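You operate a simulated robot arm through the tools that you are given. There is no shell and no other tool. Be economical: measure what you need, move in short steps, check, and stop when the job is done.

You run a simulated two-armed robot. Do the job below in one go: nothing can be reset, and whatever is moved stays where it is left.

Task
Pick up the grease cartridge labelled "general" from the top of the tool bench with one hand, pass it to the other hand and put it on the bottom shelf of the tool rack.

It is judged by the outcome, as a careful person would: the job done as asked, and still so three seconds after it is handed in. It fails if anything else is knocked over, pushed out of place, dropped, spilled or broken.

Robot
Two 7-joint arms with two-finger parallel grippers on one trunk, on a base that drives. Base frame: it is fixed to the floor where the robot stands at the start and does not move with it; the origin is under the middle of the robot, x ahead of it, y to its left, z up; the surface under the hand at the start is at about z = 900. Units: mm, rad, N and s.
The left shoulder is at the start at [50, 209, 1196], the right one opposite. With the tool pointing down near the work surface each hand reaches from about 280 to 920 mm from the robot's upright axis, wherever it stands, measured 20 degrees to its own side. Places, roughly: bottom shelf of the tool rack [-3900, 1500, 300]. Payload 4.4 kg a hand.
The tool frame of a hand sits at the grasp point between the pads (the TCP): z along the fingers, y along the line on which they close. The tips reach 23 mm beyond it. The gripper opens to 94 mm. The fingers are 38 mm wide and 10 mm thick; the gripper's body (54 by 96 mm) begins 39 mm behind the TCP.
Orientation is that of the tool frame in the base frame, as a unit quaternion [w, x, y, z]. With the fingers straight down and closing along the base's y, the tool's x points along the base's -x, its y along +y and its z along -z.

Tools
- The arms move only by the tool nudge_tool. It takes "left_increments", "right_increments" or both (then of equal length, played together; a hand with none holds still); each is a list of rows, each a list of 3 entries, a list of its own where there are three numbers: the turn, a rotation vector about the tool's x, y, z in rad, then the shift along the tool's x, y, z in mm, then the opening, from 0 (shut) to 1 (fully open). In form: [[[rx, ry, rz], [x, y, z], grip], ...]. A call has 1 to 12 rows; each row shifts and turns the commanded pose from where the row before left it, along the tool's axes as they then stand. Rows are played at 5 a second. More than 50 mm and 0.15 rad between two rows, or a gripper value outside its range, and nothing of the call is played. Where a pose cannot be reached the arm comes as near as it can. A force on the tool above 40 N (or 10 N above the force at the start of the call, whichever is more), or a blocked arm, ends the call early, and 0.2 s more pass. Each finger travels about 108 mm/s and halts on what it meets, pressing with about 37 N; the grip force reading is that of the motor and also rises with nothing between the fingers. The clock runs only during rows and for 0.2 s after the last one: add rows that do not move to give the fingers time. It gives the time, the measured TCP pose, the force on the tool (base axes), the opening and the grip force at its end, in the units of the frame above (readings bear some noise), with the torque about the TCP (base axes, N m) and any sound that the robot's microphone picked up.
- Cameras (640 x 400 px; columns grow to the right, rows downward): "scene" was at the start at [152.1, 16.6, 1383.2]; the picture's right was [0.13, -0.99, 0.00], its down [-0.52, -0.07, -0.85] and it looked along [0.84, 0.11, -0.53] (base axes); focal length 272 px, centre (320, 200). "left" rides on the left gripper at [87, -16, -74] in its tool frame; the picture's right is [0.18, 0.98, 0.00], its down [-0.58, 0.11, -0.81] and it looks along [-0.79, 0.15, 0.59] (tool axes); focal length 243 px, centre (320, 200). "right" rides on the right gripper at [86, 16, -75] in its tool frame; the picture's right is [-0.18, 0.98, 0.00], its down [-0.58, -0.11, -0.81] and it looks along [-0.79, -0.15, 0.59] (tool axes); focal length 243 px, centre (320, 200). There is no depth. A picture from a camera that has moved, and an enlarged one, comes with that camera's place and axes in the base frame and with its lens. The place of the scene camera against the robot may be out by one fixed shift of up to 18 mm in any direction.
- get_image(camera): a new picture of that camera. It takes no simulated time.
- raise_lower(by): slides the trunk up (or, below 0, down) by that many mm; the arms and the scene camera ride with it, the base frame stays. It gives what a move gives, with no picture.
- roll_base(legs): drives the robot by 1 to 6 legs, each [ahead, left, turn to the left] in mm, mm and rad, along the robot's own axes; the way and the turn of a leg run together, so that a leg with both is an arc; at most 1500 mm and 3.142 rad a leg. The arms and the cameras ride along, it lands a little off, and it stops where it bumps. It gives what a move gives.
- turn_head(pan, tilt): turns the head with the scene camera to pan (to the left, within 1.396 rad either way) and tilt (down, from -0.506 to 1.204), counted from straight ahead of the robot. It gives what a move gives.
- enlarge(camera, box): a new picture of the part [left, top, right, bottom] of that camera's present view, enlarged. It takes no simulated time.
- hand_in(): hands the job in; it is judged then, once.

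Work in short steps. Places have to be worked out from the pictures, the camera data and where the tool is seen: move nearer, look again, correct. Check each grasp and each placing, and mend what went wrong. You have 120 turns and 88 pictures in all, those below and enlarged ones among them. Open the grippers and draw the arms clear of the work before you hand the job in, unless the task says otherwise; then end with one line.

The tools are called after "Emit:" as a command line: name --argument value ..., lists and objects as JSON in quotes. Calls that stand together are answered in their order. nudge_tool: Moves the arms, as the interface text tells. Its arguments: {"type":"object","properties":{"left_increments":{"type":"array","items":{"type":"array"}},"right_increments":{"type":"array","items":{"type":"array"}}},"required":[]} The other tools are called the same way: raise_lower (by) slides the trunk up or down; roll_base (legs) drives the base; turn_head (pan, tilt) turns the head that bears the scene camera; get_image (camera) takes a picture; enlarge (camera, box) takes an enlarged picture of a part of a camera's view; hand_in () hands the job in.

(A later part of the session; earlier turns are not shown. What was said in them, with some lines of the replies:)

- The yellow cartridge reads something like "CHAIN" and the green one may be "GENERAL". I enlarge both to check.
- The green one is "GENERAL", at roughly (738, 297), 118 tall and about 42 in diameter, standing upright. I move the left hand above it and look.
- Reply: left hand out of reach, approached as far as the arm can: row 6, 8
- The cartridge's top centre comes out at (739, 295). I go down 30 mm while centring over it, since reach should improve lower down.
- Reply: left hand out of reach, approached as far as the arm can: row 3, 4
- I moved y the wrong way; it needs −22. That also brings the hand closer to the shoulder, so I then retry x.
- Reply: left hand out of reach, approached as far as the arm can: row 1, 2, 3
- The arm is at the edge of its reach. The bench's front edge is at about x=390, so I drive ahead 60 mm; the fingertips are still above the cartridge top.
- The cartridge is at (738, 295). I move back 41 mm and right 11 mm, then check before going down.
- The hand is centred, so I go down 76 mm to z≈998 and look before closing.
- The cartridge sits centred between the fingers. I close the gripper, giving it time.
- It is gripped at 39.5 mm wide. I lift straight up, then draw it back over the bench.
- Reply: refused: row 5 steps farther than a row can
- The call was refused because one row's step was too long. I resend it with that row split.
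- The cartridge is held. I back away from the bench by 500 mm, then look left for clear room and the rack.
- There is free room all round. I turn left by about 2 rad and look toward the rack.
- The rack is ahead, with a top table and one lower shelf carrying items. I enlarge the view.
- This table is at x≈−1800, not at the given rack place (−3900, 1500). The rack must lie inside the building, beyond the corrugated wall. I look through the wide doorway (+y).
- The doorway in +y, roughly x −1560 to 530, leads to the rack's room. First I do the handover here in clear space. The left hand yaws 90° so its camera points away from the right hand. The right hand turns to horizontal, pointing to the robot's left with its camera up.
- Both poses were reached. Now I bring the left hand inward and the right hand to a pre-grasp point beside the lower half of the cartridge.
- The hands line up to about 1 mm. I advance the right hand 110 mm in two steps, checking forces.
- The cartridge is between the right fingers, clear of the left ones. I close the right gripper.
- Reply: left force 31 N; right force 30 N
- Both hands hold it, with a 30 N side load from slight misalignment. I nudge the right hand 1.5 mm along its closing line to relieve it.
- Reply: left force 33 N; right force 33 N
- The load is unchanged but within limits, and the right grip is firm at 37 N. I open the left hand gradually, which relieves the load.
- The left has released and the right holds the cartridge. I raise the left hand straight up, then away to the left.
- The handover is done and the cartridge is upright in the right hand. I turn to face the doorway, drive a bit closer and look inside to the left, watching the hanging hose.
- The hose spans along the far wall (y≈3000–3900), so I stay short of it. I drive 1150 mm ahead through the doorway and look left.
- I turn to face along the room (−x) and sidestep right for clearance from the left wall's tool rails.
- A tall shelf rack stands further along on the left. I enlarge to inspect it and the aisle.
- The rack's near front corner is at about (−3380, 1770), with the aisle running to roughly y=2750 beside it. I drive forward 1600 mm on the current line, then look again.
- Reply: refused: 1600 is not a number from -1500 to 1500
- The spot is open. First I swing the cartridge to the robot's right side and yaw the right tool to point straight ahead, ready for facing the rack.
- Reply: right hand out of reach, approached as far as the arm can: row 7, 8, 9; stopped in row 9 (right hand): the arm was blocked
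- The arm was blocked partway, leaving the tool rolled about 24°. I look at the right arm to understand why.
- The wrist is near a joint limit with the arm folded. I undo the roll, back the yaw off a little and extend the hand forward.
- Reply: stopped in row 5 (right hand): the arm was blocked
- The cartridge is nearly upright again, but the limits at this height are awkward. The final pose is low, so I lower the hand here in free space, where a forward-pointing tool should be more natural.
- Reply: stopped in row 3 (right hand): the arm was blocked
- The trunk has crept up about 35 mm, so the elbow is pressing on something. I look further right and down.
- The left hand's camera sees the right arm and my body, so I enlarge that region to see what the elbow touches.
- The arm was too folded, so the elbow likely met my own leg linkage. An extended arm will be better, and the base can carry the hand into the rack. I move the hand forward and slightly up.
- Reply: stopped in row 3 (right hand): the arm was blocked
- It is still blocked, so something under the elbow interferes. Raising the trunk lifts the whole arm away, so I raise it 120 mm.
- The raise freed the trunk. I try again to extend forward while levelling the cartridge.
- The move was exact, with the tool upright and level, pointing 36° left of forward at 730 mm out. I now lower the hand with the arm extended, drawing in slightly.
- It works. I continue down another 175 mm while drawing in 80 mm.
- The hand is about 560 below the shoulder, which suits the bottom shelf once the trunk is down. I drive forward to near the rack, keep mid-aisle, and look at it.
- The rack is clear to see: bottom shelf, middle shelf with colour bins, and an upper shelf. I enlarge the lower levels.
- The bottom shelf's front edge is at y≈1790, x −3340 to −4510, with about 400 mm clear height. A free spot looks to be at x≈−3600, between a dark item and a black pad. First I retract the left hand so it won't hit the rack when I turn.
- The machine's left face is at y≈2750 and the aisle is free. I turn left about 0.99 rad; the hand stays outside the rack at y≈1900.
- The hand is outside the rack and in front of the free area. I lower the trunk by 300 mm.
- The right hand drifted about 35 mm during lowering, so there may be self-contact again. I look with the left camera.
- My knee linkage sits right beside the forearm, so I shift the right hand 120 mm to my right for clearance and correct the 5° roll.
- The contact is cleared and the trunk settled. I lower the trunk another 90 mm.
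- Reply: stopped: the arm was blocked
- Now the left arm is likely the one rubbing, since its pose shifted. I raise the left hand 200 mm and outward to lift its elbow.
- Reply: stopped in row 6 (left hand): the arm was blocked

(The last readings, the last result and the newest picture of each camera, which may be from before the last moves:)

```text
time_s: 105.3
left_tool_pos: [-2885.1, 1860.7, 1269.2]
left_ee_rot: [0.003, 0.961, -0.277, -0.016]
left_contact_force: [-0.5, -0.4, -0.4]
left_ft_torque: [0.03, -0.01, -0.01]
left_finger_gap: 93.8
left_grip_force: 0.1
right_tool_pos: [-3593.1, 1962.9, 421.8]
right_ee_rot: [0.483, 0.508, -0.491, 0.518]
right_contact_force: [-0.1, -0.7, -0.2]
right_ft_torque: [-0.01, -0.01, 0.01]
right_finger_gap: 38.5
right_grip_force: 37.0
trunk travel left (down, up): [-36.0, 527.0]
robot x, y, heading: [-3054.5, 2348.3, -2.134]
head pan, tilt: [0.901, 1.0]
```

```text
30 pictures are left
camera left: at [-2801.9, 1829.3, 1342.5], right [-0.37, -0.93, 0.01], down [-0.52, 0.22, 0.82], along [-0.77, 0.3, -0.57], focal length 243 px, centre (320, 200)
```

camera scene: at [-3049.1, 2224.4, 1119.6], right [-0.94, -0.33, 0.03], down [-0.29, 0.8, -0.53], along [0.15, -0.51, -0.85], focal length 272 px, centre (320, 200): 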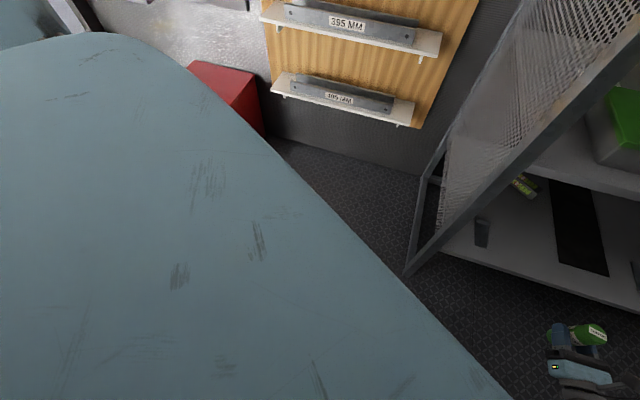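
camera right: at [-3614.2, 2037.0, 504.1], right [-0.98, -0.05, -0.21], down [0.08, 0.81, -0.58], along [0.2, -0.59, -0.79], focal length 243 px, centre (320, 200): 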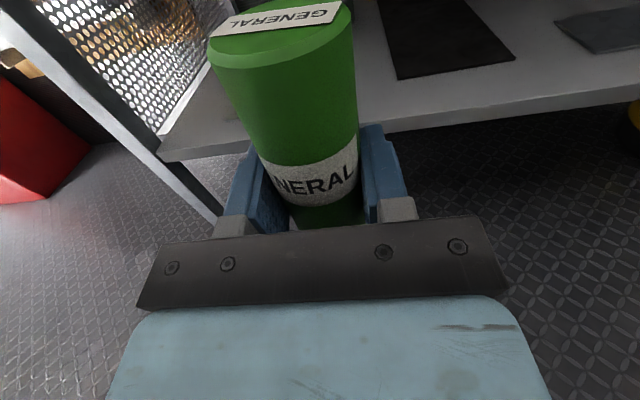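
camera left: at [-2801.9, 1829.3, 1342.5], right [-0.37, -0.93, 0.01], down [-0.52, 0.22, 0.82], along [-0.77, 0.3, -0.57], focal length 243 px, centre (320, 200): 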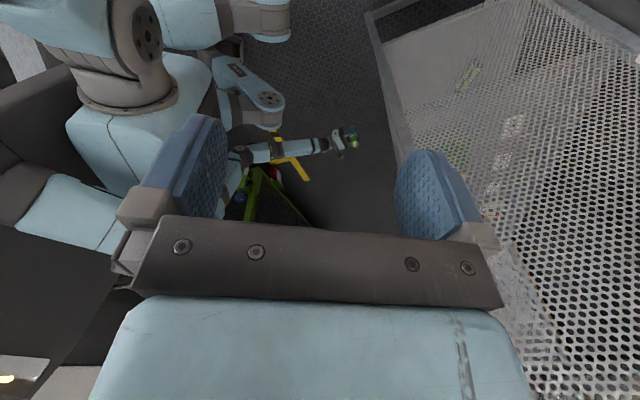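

The torso is slightly tilted, so contact persists. I close the left gripper to unblock its camera's view of the right elbow.

Emit:
nudge_tool --left_increments '[[[0, 0, 0], [0, 0, 0], 0.3], [[0, 0, 0], [0, 0, 0], 0.0], [[0, 0, 0], [0, 0, 0], 0.0], [[0, 0, 0], [0, 0, 0], 0.0]]'

Emit:
enlarge --camera "left" --box '[80, 0, 400, 220]'

```text
time_s: 106.5
left_tool_pos: [-2885.6, 1861.8, 1270.1]
left_ee_rot: [0.003, 0.96, -0.279, -0.016]
left_contact_force: [0.5, 1.1, -0.2]
left_ft_torque: [-0.02, 0.0, 0.02]
left_finger_gap: 0.2
left_grip_force: 36.7
right_tool_pos: [-3593.7, 1962.3, 421.6]
right_ee_rot: [0.483, 0.508, -0.491, 0.517]
right_contact_force: [0.0, -0.6, -0.4]
right_ft_torque: [0.0, 0.01, 0.01]
right_finger_gap: 38.2
right_grip_force: 37.1
trunk travel left (down, up): [-36.0, 527.0]
robot x, y, heading: [-3058.5, 2344.1, -2.138]
head pan, tilt: [0.901, 1.0]
stopped in row 4 (left hand): the arm was blocked; the commanded pose is now the measured one
```

```text
1.82 times, centred on (240, 110) of left
camera zoom: at [-2802.1, 1829.8, 1342.8], right [-0.37, -0.93, 0.01], down [-0.52, 0.22, 0.82], along [-0.77, 0.3, -0.57], focal length 441 px, centre (466, 364)
```

zoom: 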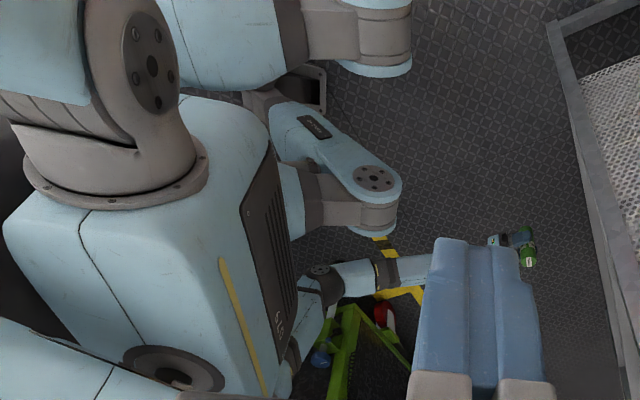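

The left upper arm appears to rest against the leg linkage. I move the left hand outward and a little forward to swing that elbow clear.

Emit:
nudge_tool --left_increments '[[[0, 0, 0], [40, 10, 0], 0.3], [[0, 0, 0], [40, 10, 0], 0.6], [[0, 0, 0], [40, 15, 0], 1], [[0, 0, 0], [40, 20, 0], 1], [[0, 0, 0], [0, 20, 0], 1], [[0, 0, 0], [0, 0, 0], 1]]'

Emit:
get_image --camera "left"

```text
time_s: 108.1
left_tool_pos: [-2790.6, 1713.7, 1267.4]
left_ee_rot: [0.003, 0.96, -0.278, -0.015]
left_contact_force: [0.3, -0.1, -0.4]
left_ft_torque: [0.03, 0.02, 0.0]
left_finger_gap: 93.8
left_grip_force: 0.1
right_tool_pos: [-3594.7, 1962.1, 421.8]
right_ee_rot: [0.484, 0.507, -0.491, 0.517]
right_contact_force: [-0.7, -1.1, 0.5]
right_ft_torque: [0.03, -0.02, 0.01]
right_finger_gap: 38.1
right_grip_force: 36.9
trunk travel left (down, up): [-36.0, 527.0]
robot x, y, heading: [-3059.0, 2346.1, -2.139]
head pan, tilt: [0.901, 1.0]
stopped in row 6 (left hand): the arm was blocked; the commanded pose is now the measured one
```

```text
28 pictures are left
camera left: at [-2707.2, 1681.5, 1339.7], right [-0.37, -0.93, 0.01], down [-0.52, 0.22, 0.82], along [-0.77, 0.3, -0.57], focal length 243 px, centre (320, 200)
```

left: 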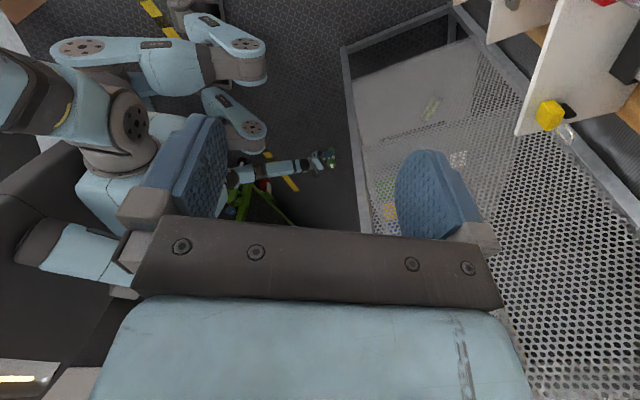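

The torso is lifted at its forward right, so it is the right elbow resting on my right knee. I raise the trunk 100 mm to free it, then swing the right hand further right and yaw it toward straight ahead.

Emit:
raise_lower --by 110

Emit:
nudge_tool --right_increments '[[[-0.07, 0, 0], [0, 30, -20], 0], [[-0.07, 0, 0], [0, 30, -18], 0], [[-0.07, 0, 0], [0, 30, -15], 0], [[-0.07, 0, 0], [0, 30, -12], 0], [[0, 0, 0], [0, 0, 0], 0]]'

```text
time_s: 109.5
left_tool_pos: [-2820.6, 1719.1, 1376.7]
left_ee_rot: [0.002, 0.961, -0.277, 0.0]
left_contact_force: [-0.1, -0.1, -1.1]
left_ft_torque: [0.01, 0.0, 0.0]
left_finger_gap: 93.8
left_grip_force: 0.1
right_tool_pos: [-3598.4, 1963.2, 506.8]
right_ee_rot: [0.477, 0.498, -0.497, 0.526]
right_contact_force: [0.2, 0.1, -1.1]
right_ft_torque: [-0.03, 0.0, 0.01]
right_finger_gap: 38.5
right_grip_force: 36.8
trunk travel left (down, up): [-146.0, 417.0]
robot x, y, heading: [-3057.1, 2344.3, -2.139]
head pan, tilt: [0.901, 1.0]
```

```text
time_s: 110.8
left_tool_pos: [-2820.4, 1718.2, 1376.5]
left_ee_rot: [0.001, 0.961, -0.278, 0.0]
left_contact_force: [-0.2, -0.9, -0.3]
left_ft_torque: [0.02, -0.02, 0.02]
left_finger_gap: 94.1
left_grip_force: 0.0
right_tool_pos: [-3714.0, 2033.5, 500.3]
right_ee_rot: [-0.543, -0.427, 0.565, -0.451]
right_contact_force: [0.7, 0.0, -0.4]
right_ft_torque: [0.02, 0.02, 0.01]
right_finger_gap: 38.0
right_grip_force: 37.3
trunk travel left (down, up): [-146.0, 417.0]
robot x, y, heading: [-3057.7, 2349.0, -2.14]
head pan, tilt: [0.901, 1.0]
```

That moved freely. I keep yawing right, draw in about 60 mm and lower the hand 20 mm relative to the trunk.

Emit:
nudge_tool --right_increments '[[[-0.08, 0, 0], [-5, -4, -16], 0], [[-0.08, 0, 0], [-5, -3, -16], 0], [[-0.08, 0, 0], [-5, -2, -16], 0], [[-0.08, 0, 0], [-5, 0, -16], 0], [[0, 0, 0], [0, 0, 0], 0]]'

Emit:
get_image --camera "left"

```text
time_s: 112.2
left_tool_pos: [-2816.0, 1714.7, 1374.4]
left_ee_rot: [0.0, 0.961, -0.278, -0.003]
left_contact_force: [-0.2, 0.5, 0.6]
left_ft_torque: [0.03, 0.03, 0.04]
left_finger_gap: 94.1
left_grip_force: 0.0
right_tool_pos: [-3704.9, 2102.0, 490.0]
right_ee_rot: [-0.612, -0.351, 0.62, -0.342]
right_contact_force: [0.1, -0.1, 0.4]
right_ft_torque: [-0.02, -0.02, -0.01]
right_finger_gap: 38.3
right_grip_force: 37.2
trunk travel left (down, up): [-146.0, 417.0]
robot x, y, heading: [-3055.2, 2344.1, -2.139]
head pan, tilt: [0.901, 1.0]
stopped in row 5 (right hand): the arm was blocked; the commanded pose is now the measured one
```

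```text
27 pictures are left
camera left: at [-2734.1, 1683.3, 1449.3], right [-0.37, -0.93, 0.0], down [-0.55, 0.22, 0.81], along [-0.75, 0.3, -0.59], focal length 243 px, centre (320, 200)
```

left: 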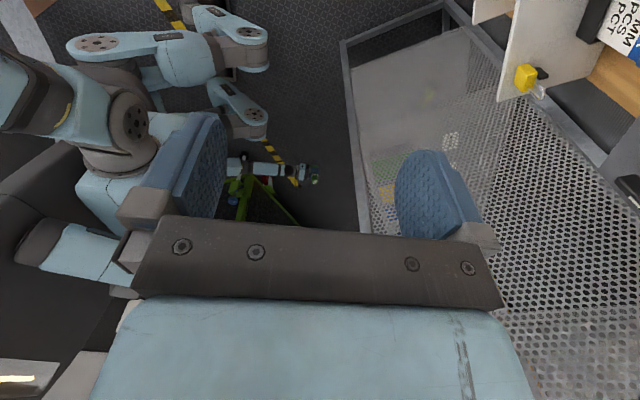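

Drawing in causes contact; extended poses are free. So I extend forward about 100 mm and then lower the hand with a straighter arm, to see how low it gets without dropping the trunk.

Emit:
nudge_tool --right_increments '[[[0, 0, 0], [5, 0, 30], 0], [[0, 0, 0], [0, 0, 35], 0], [[0, 0, 0], [0, 0, 35], 0], [[0, 0, 0], [-25, 0, 0], 0], [[0, 0, 0], [-25, 0, 0], 0], [[0, 0, 0], [-25, 0, 0], 0], [[0, 0, 0], [0, 0, 0], 0]]'

Emit:
get_image --camera "left"

```text
time_s: 113.8
left_tool_pos: [-2820.5, 1717.5, 1376.3]
left_ee_rot: [0.002, 0.96, -0.278, 0.0]
left_contact_force: [0.4, -0.1, 0.2]
left_ft_torque: [0.0, -0.03, -0.05]
left_finger_gap: 94.1
left_grip_force: 0.0
right_tool_pos: [-3756.4, 2017.6, 417.0]
right_ee_rot: [-0.613, -0.347, 0.621, -0.344]
right_contact_force: [-0.4, 0.4, 0.1]
right_ft_torque: [0.0, 0.03, 0.01]
right_finger_gap: 38.3
right_grip_force: 36.8
trunk travel left (down, up): [-146.0, 417.0]
robot x, y, heading: [-3057.6, 2347.9, -2.14]
head pan, tilt: [0.901, 1.0]
```

```text
26 pictures are left
camera left: at [-2739.6, 1686.8, 1451.5], right [-0.37, -0.93, 0.0], down [-0.55, 0.22, 0.81], along [-0.75, 0.3, -0.59], focal length 243 px, centre (320, 200)
```

left: 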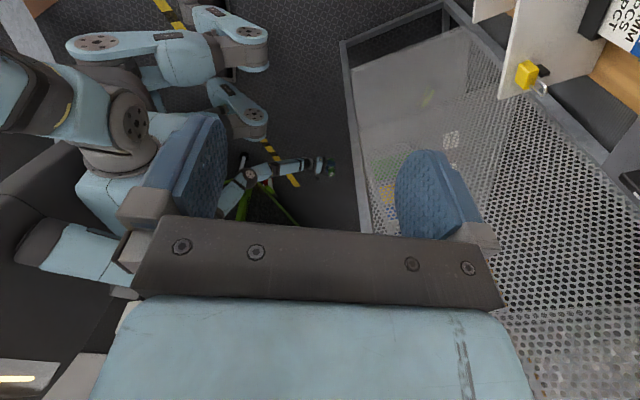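

It reached fully with no contact. I test the remaining lowering here, outside the rack, before inserting.

Emit:
nudge_tool --right_increments '[[[0, 0, 0], [-25, 0, 0], 0], [[0, 0, 0], [-25, 0, 0], 0], [[0, 0, 0], [-20, 0, 0], 0], [[0, 0, 0], [0, 0, 0], 0], [[0, 0, 0], [0, 0, 0], 0]]'

Emit:
get_image --camera "right"

```text
time_s: 115.0
left_tool_pos: [-2821.0, 1718.2, 1376.9]
left_ee_rot: [0.001, 0.961, -0.278, 0.0]
left_contact_force: [-0.5, 0.1, 0.8]
left_ft_torque: [0.03, 0.01, 0.02]
left_finger_gap: 93.9
left_grip_force: 0.2
right_tool_pos: [-3745.3, 2026.8, 376.9]
right_ee_rot: [-0.612, -0.348, 0.622, -0.344]
right_contact_force: [0.1, -0.4, 0.2]
right_ft_torque: [0.01, 0.01, 0.02]
right_finger_gap: 38.1
right_grip_force: 37.2
right hand out of reach, approached as far as the arm can: row 2, 3
trunk travel left (down, up): [-146.0, 417.0]
robot x, y, heading: [-3056.6, 2347.9, -2.137]
head pan, tilt: [0.901, 1.0]
```

```text
25 pictures are left
camera right: at [-3721.4, 2098.2, 461.6], right [-0.84, 0.51, -0.19], down [0.52, 0.64, -0.57], along [-0.17, -0.57, -0.8], focal length 243 px, centre (320, 200)
```

right: 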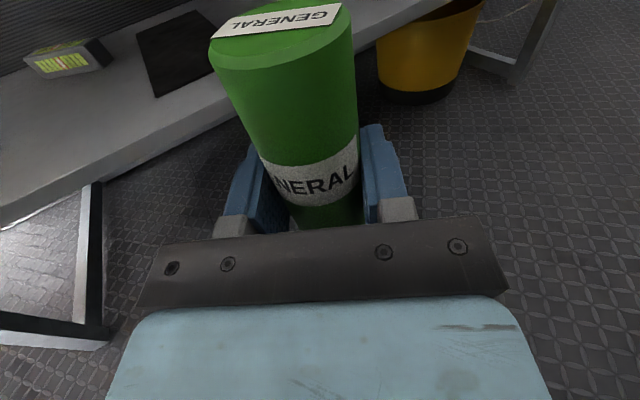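

The arm is fully straight at 377. I raise the hand 35 mm, then test lowering the trunk 75 mm here in the open.

Emit:
nudge_tool --right_increments '[[[0, 0, 0], [20, 0, 0], 0], [[0, 0, 0], [18, 0, 0], 0], [[0, 0, 0], [0, 0, 0], 0]]'

Emit:
raise_lower --by -70

```text
time_s: 115.8
left_tool_pos: [-2820.3, 1718.1, 1376.4]
left_ee_rot: [0.001, 0.961, -0.278, -0.001]
left_contact_force: [0.0, 0.8, 0.8]
left_ft_torque: [0.0, -0.04, 0.0]
left_finger_gap: 94.0
left_grip_force: 0.1
right_tool_pos: [-3745.4, 2025.6, 414.0]
right_ee_rot: [-0.612, -0.349, 0.621, -0.345]
right_contact_force: [0.7, -1.5, 0.2]
right_ft_torque: [0.0, -0.01, 0.0]
right_finger_gap: 38.2
right_grip_force: 37.3
trunk travel left (down, up): [-146.0, 417.0]
robot x, y, heading: [-3056.9, 2347.6, -2.142]
head pan, tilt: [0.901, 1.0]
```

```text
time_s: 116.8
left_tool_pos: [-2820.0, 1719.2, 1307.2]
left_ee_rot: [0.001, 0.961, -0.277, -0.001]
left_contact_force: [0.6, -0.2, -0.1]
left_ft_torque: [0.06, 0.02, -0.05]
left_finger_gap: 94.1
left_grip_force: 0.1
right_tool_pos: [-3746.1, 2025.6, 343.0]
right_ee_rot: [-0.612, -0.348, 0.621, -0.344]
right_contact_force: [0.0, 0.9, 0.2]
right_ft_torque: [0.0, 0.01, -0.01]
right_finger_gap: 38.3
right_grip_force: 37.1
trunk travel left (down, up): [-76.0, 487.0]
robot x, y, heading: [-3051.6, 2343.1, -2.139]
head pan, tilt: [0.901, 1.0]
```

That was clean: TCP 343, cartridge bottom about 303. I raise the trunk back 70 mm, reposition the base sideways and turn to face the rack squarely. The hand ends just at the front edge above the free spot at x≈−3590.

Emit:
raise_lower --by 70

Emit:
roll_base --legs '[[19, -135, 0], [0, 0, 0.568]]'

Emit:
get_image --camera "right"

Emit:
turn_head --pan -0.45 --tilt 0.95

Emit:
get_image --camera "scene"

```text
time_s: 117.9
left_tool_pos: [-2821.8, 1718.2, 1375.5]
left_ee_rot: [0.001, 0.96, -0.279, 0.0]
left_contact_force: [-0.4, -0.3, -0.3]
left_ft_torque: [-0.01, -0.03, 0.01]
left_finger_gap: 94.0
left_grip_force: 0.1
right_tool_pos: [-3745.5, 2024.9, 413.3]
right_ee_rot: [-0.612, -0.349, 0.621, -0.344]
right_contact_force: [-0.4, 0.2, 0.6]
right_ft_torque: [-0.02, -0.01, 0.0]
right_finger_gap: 38.5
right_grip_force: 37.2
trunk travel left (down, up): [-146.0, 417.0]
robot x, y, heading: [-3058.5, 2344.8, -2.141]
head pan, tilt: [0.901, 1.0]
```

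```text
time_s: 121.3
left_tool_pos: [-2645.1, 1998.3, 1377.7]
left_ee_rot: [0.002, 1.0, 0.0, 0.0]
left_contact_force: [-0.1, -0.7, -0.2]
left_ft_torque: [-0.02, 0.0, 0.02]
left_finger_gap: 94.0
left_grip_force: 0.1
right_tool_pos: [-3590.3, 1762.7, 414.4]
right_ee_rot: [0.492, 0.508, -0.499, 0.502]
right_contact_force: [-1.1, 0.3, 1.1]
right_ft_torque: [0.01, 0.01, 0.01]
right_finger_gap: 38.3
right_grip_force: 36.7
trunk travel left (down, up): [-146.0, 417.0]
robot x, y, heading: [-3177.7, 2404.8, -1.573]
head pan, tilt: [0.901, 1.0]
```

```text
24 pictures are left
camera right: at [-3609.0, 1835.8, 499.8], right [-0.98, -0.01, -0.19], down [0.1, 0.82, -0.57], along [0.16, -0.58, -0.8], focal length 243 px, centre (320, 200)
```

right: 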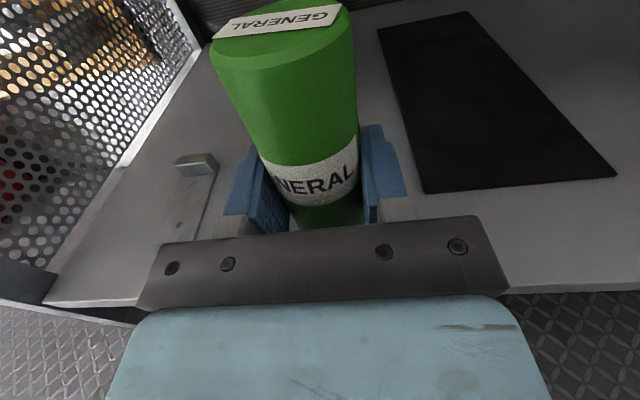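

```text
time_s: 122.8
left_tool_pos: [-2645.3, 1998.3, 1377.3]
left_ee_rot: [0.001, 1.0, 0.0, 0.0]
left_contact_force: [0.5, 0.7, -0.3]
left_ft_torque: [0.0, 0.0, 0.03]
left_finger_gap: 94.1
left_grip_force: 0.0
right_tool_pos: [-3590.5, 1760.8, 413.3]
right_ee_rot: [0.492, 0.507, -0.499, 0.501]
right_contact_force: [-0.3, 0.6, 0.0]
right_ft_torque: [0.03, 0.04, 0.0]
right_finger_gap: 38.2
right_grip_force: 37.1
trunk travel left (down, up): [-146.0, 417.0]
robot x, y, heading: [-3178.5, 2405.3, -1.567]
head pan, tilt: [-0.45, 0.949]
```

```text
23 pictures are left
camera scene: at [-3216.0, 2275.2, 1222.3], right [-0.9, 0.44, 0.0], down [0.35, 0.73, -0.58], along [-0.25, -0.52, -0.81], focal length 272 px, centre (320, 200)
```

scene: 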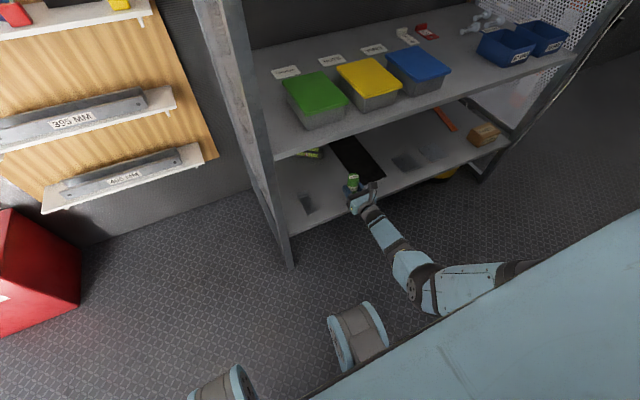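

The gap runs from x≈−3440 (bracket) to −3670 (flat pad), and the hand is at −3590. I drive ahead 75 mm and left 20 mm.

Emit:
roll_base --legs '[[75, 25, 0]]'

Emit:
get_image --camera "right"

```text
time_s: 123.9
left_tool_pos: [-2619.2, 1922.9, 1376.1]
left_ee_rot: [0.0, 1.0, 0.0, 0.0]
left_contact_force: [0.3, 0.3, 0.5]
left_ft_torque: [0.04, 0.01, 0.0]
left_finger_gap: 94.1
left_grip_force: 0.1
right_tool_pos: [-3566.2, 1688.0, 413.6]
right_ee_rot: [0.492, 0.508, -0.5, 0.5]
right_contact_force: [0.3, -0.1, -0.4]
right_ft_torque: [-0.03, 0.04, -0.02]
right_finger_gap: 38.2
right_grip_force: 37.0
trunk travel left (down, up): [-146.0, 417.0]
robot x, y, heading: [-3151.7, 2329.0, -1.575]
head pan, tilt: [-0.45, 0.949]
```

```text
22 pictures are left
camera right: at [-3584.0, 1761.2, 499.2], right [-0.98, -0.01, -0.18], down [0.1, 0.82, -0.57], along [0.16, -0.58, -0.8], focal length 243 px, centre (320, 200)
```

right: 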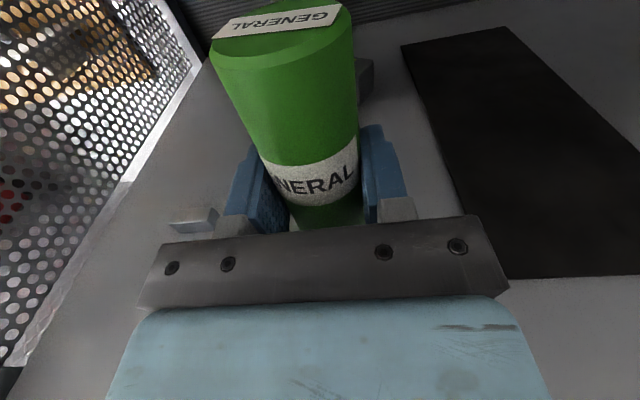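

The hand is inside, upright, with clear room each side. I lower the trunk 45 mm, then feel for the shelf in small steps.

Emit:
raise_lower --by -45

Emit:
enlarge --camera "scene" --box '[260, 130, 440, 250]'

```text
time_s: 124.8
left_tool_pos: [-2619.4, 1926.4, 1331.8]
left_ee_rot: [0.001, 1.0, 0.0, 0.0]
left_contact_force: [-0.8, 0.0, -0.1]
left_ft_torque: [0.01, -0.05, -0.01]
left_finger_gap: 93.9
left_grip_force: 0.0
right_tool_pos: [-3566.7, 1687.4, 374.0]
right_ee_rot: [0.495, 0.505, -0.498, 0.502]
right_contact_force: [-1.7, -4.3, 15.4]
right_ft_torque: [-0.11, 0.03, -0.01]
right_finger_gap: 38.2
right_grip_force: 37.0
trunk travel left (down, up): [-101.0, 462.0]
robot x, y, heading: [-3155.3, 2328.3, -1.567]
head pan, tilt: [-0.45, 0.949]
```

```text
3.33 times, centred on (350, 190) of scene
camera zoom: at [-3190.2, 2202.0, 1177.9], right [-0.9, 0.44, 0.0], down [0.35, 0.73, -0.58], along [-0.25, -0.53, -0.81], focal length 906 px, centre (220, 233)
```

zoom: 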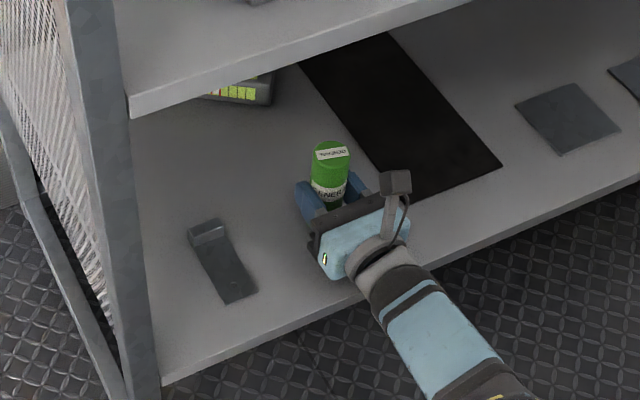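

The force reads 15 N upward, so the cartridge has touched the shelf (shelf ≈320). I ease up 3 mm and check how the force changes.

Emit:
nudge_tool --right_increments '[[[0, 0, 0], [3, 0, 0], 0], [[0, 0, 0], [0, 0, 0], 0]]'

Emit:
get_image --camera "right"

```text
time_s: 125.3
left_tool_pos: [-2618.5, 1924.8, 1331.8]
left_ee_rot: [0.001, 1.0, 0.0, 0.0]
left_contact_force: [0.0, 0.8, 0.2]
left_ft_torque: [0.02, -0.03, -0.03]
left_finger_gap: 94.1
left_grip_force: 0.1
right_tool_pos: [-3566.1, 1688.7, 372.9]
right_ee_rot: [0.493, 0.507, -0.5, 0.5]
right_contact_force: [-2.3, -4.0, 10.7]
right_ft_torque: [-0.4, 0.09, -0.02]
right_finger_gap: 38.3
right_grip_force: 37.4
trunk travel left (down, up): [-101.0, 462.0]
robot x, y, heading: [-3152.4, 2325.9, -1.572]
head pan, tilt: [-0.45, 0.949]
```

```text
20 pictures are left
camera right: at [-3583.8, 1761.4, 458.9], right [-0.98, -0.01, -0.18], down [0.1, 0.82, -0.57], along [0.16, -0.58, -0.8], focal length 243 px, centre (320, 200)
```

right: 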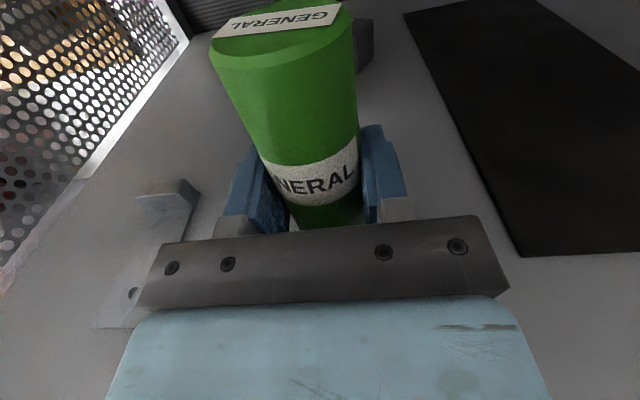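

It still rests with about 10 N on the shelf. I open the fingers slowly a few millimetres and check that it stands.

Emit:
nudge_tool --right_increments '[[[0, 0, 0], [0, 0, 0], 0.41], [[0, 0, 0], [0, 0, 0], 0.43], [[0, 0, 0], [0, 0, 0], 0.46], [[0, 0, 0], [0, 0, 0], 0.5], [[0, 0, 0], [0, 0, 0], 0.5]]'

Emit:
get_image --camera "right"

```text
time_s: 126.5
left_tool_pos: [-2619.8, 1924.2, 1331.3]
left_ee_rot: [0.001, 1.0, 0.0, 0.001]
left_contact_force: [0.9, 0.3, 0.5]
left_ft_torque: [-0.03, 0.03, 0.02]
left_finger_gap: 93.7
left_grip_force: 0.0
right_tool_pos: [-3564.7, 1689.0, 372.2]
right_ee_rot: [0.492, 0.507, -0.5, 0.501]
right_contact_force: [0.5, 0.2, -0.6]
right_ft_torque: [0.01, -0.02, -0.03]
right_finger_gap: 47.3
right_grip_force: 0.0
trunk travel left (down, up): [-101.0, 462.0]
robot x, y, heading: [-3156.0, 2329.4, -1.573]
head pan, tilt: [-0.45, 0.949]
```

```text
19 pictures are left
camera right: at [-3583.8, 1761.3, 457.9], right [-0.98, -0.01, -0.19], down [0.1, 0.82, -0.57], along [0.16, -0.58, -0.8], focal length 243 px, centre (320, 200)
```

right: 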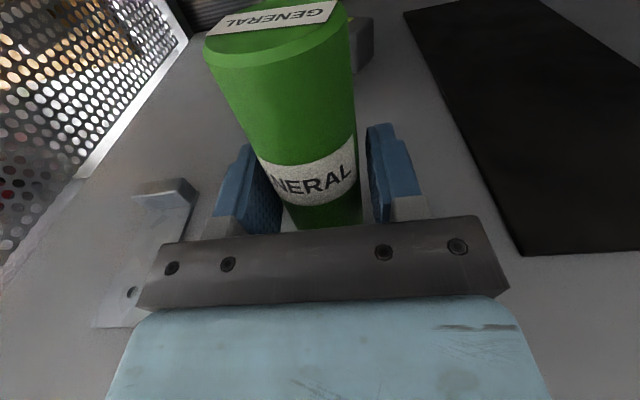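

The force has gone to zero and the cartridge stands on the shelf. I open fully, then drive straight back to withdraw.

Emit:
nudge_tool --right_increments '[[[0, 0, 0], [0, 0, 0], 0.7], [[0, 0, 0], [0, 0, 0], 0.95], [[0, 0, 0], [0, 0, 0], 0.95]]'

Emit:
get_image --camera "right"

```text
time_s: 127.3
left_tool_pos: [-2619.8, 1923.2, 1332.3]
left_ee_rot: [0.001, 1.0, 0.0, 0.0]
left_contact_force: [-0.2, -0.4, 0.4]
left_ft_torque: [0.0, -0.02, -0.02]
left_finger_gap: 94.0
left_grip_force: 0.1
right_tool_pos: [-3565.1, 1687.3, 371.0]
right_ee_rot: [0.492, 0.508, -0.5, 0.501]
right_contact_force: [0.2, -0.9, 0.0]
right_ft_torque: [-0.01, 0.02, 0.02]
right_finger_gap: 89.3
right_grip_force: 0.0
trunk travel left (down, up): [-101.0, 462.0]
robot x, y, heading: [-3153.4, 2325.7, -1.569]
head pan, tilt: [-0.45, 0.949]
```

```text
18 pictures are left
camera right: at [-3583.9, 1761.2, 457.9], right [-0.98, -0.01, -0.19], down [0.1, 0.82, -0.57], along [0.16, -0.58, -0.8], focal length 243 px, centre (320, 200)
```

right: 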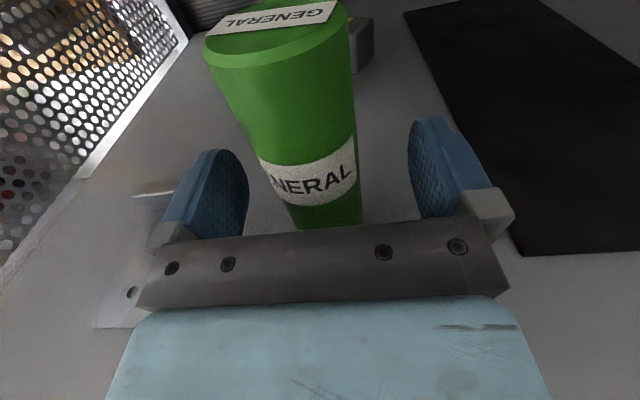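

It stands free with the fingers clear on both sides. I back straight out 110 mm and check.

Emit:
roll_base --legs '[[-110, 0, 0]]'

Emit:
get_image --camera "right"

Emit:
enlarge --camera "scene" --box '[240, 100, 440, 250]'

```text
time_s: 128.5
left_tool_pos: [-2619.3, 2035.0, 1331.5]
left_ee_rot: [0.002, 1.0, 0.001, 0.0]
left_contact_force: [0.6, 0.5, -0.2]
left_ft_torque: [-0.03, 0.0, 0.0]
left_finger_gap: 94.3
left_grip_force: 0.2
right_tool_pos: [-3564.6, 1796.8, 372.7]
right_ee_rot: [0.492, 0.508, -0.5, 0.501]
right_contact_force: [-0.6, -1.0, 0.6]
right_ft_torque: [-0.01, 0.02, 0.01]
right_finger_gap: 89.2
right_grip_force: 0.0
trunk travel left (down, up): [-101.0, 462.0]
robot x, y, heading: [-3153.5, 2441.4, -1.569]
head pan, tilt: [-0.45, 0.949]
```

```text
17 pictures are left
camera right: at [-3583.0, 1870.0, 458.5], right [-0.98, -0.01, -0.19], down [0.1, 0.82, -0.57], along [0.16, -0.58, -0.8], focal length 243 px, centre (320, 200)
```

right: 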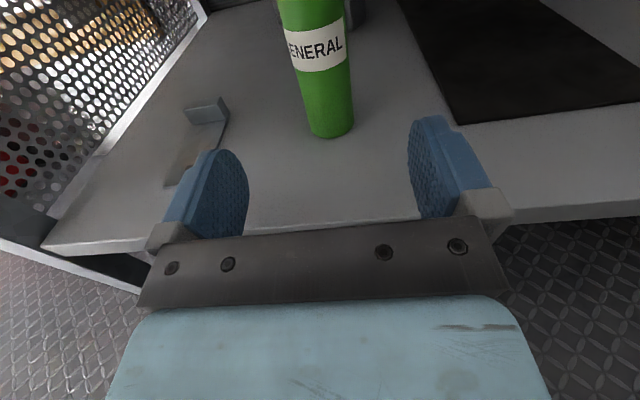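

```text
2.67 times, centred on (340, 175) of scene
camera zoom: at [-3190.7, 2310.7, 1177.5], right [-0.9, 0.43, 0.0], down [0.35, 0.73, -0.58], along [-0.25, -0.52, -0.81], focal length 725 px, centre (267, 267)
```

zoom: 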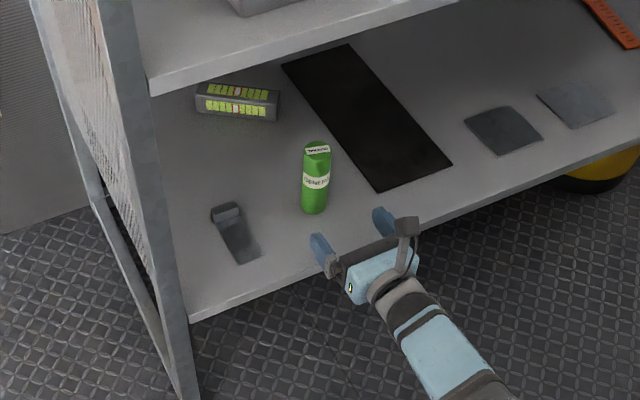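

The cartridge stands upright on the bottom shelf and nothing else has moved. I swing the hand out by reversing the entry turn, then take a final look.

Emit:
roll_base --legs '[[0, 0, -0.5]]'

Emit:
turn_head --pan 0.1 --tilt 0.85

Emit:
get_image --camera "scene"

```text
time_s: 130.3
left_tool_pos: [-2872.5, 1828.7, 1332.2]
left_ee_rot: [0.001, 0.97, -0.242, 0.0]
left_contact_force: [0.4, -0.6, -0.9]
left_ft_torque: [-0.02, 0.0, 0.03]
left_finger_gap: 93.7
left_grip_force: 0.0
right_tool_pos: [-3818.7, 2067.3, 371.8]
right_ee_rot: [-0.599, -0.37, 0.608, -0.366]
right_contact_force: [-0.2, -0.6, -0.7]
right_ft_torque: [0.0, 0.02, 0.02]
right_finger_gap: 89.4
right_grip_force: 0.0
trunk travel left (down, up): [-101.0, 462.0]
robot x, y, heading: [-3154.7, 2438.6, -2.065]
head pan, tilt: [-0.45, 0.949]
```

```text
time_s: 131.3
left_tool_pos: [-2874.1, 1828.6, 1332.2]
left_ee_rot: [0.0, 0.97, -0.242, -0.001]
left_contact_force: [-1.0, 0.3, 0.0]
left_ft_torque: [0.02, -0.03, -0.03]
left_finger_gap: 94.2
left_grip_force: 0.0
right_tool_pos: [-3819.3, 2067.0, 371.3]
right_ee_rot: [-0.599, -0.371, 0.607, -0.367]
right_contact_force: [-0.3, 0.0, 0.1]
right_ft_torque: [0.04, 0.0, -0.02]
right_finger_gap: 89.1
right_grip_force: 0.2
trunk travel left (down, up): [-101.0, 462.0]
robot x, y, heading: [-3153.8, 2439.6, -2.067]
head pan, tilt: [0.099, 0.85]
```

```text
15 pictures are left
camera scene: at [-3220.9, 2311.2, 1184.8], right [-0.92, 0.38, 0.0], down [0.29, 0.69, -0.66], along [-0.25, -0.61, -0.75], focal length 272 px, centre (320, 200)
```

scene: 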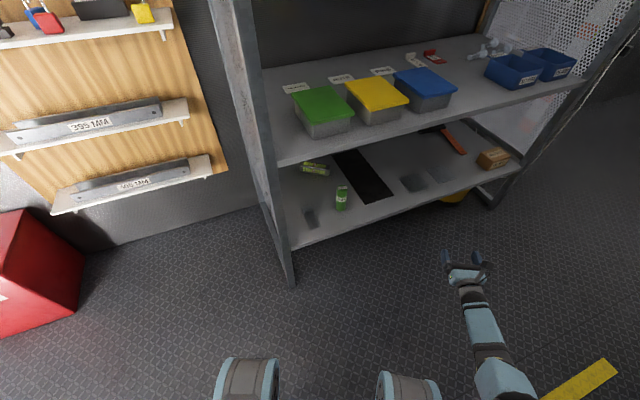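

The cartridge stands on the bottom shelf, both grippers are open and both arms are clear, so I hand the job in.

Emit:
hand_in

```text
The job is handed in.
```

The "general" grease cartridge was picked up with the left hand, passed to the right hand, and now stands upright on the bottom shelf of the tool rack; I saw nothing else disturbed.
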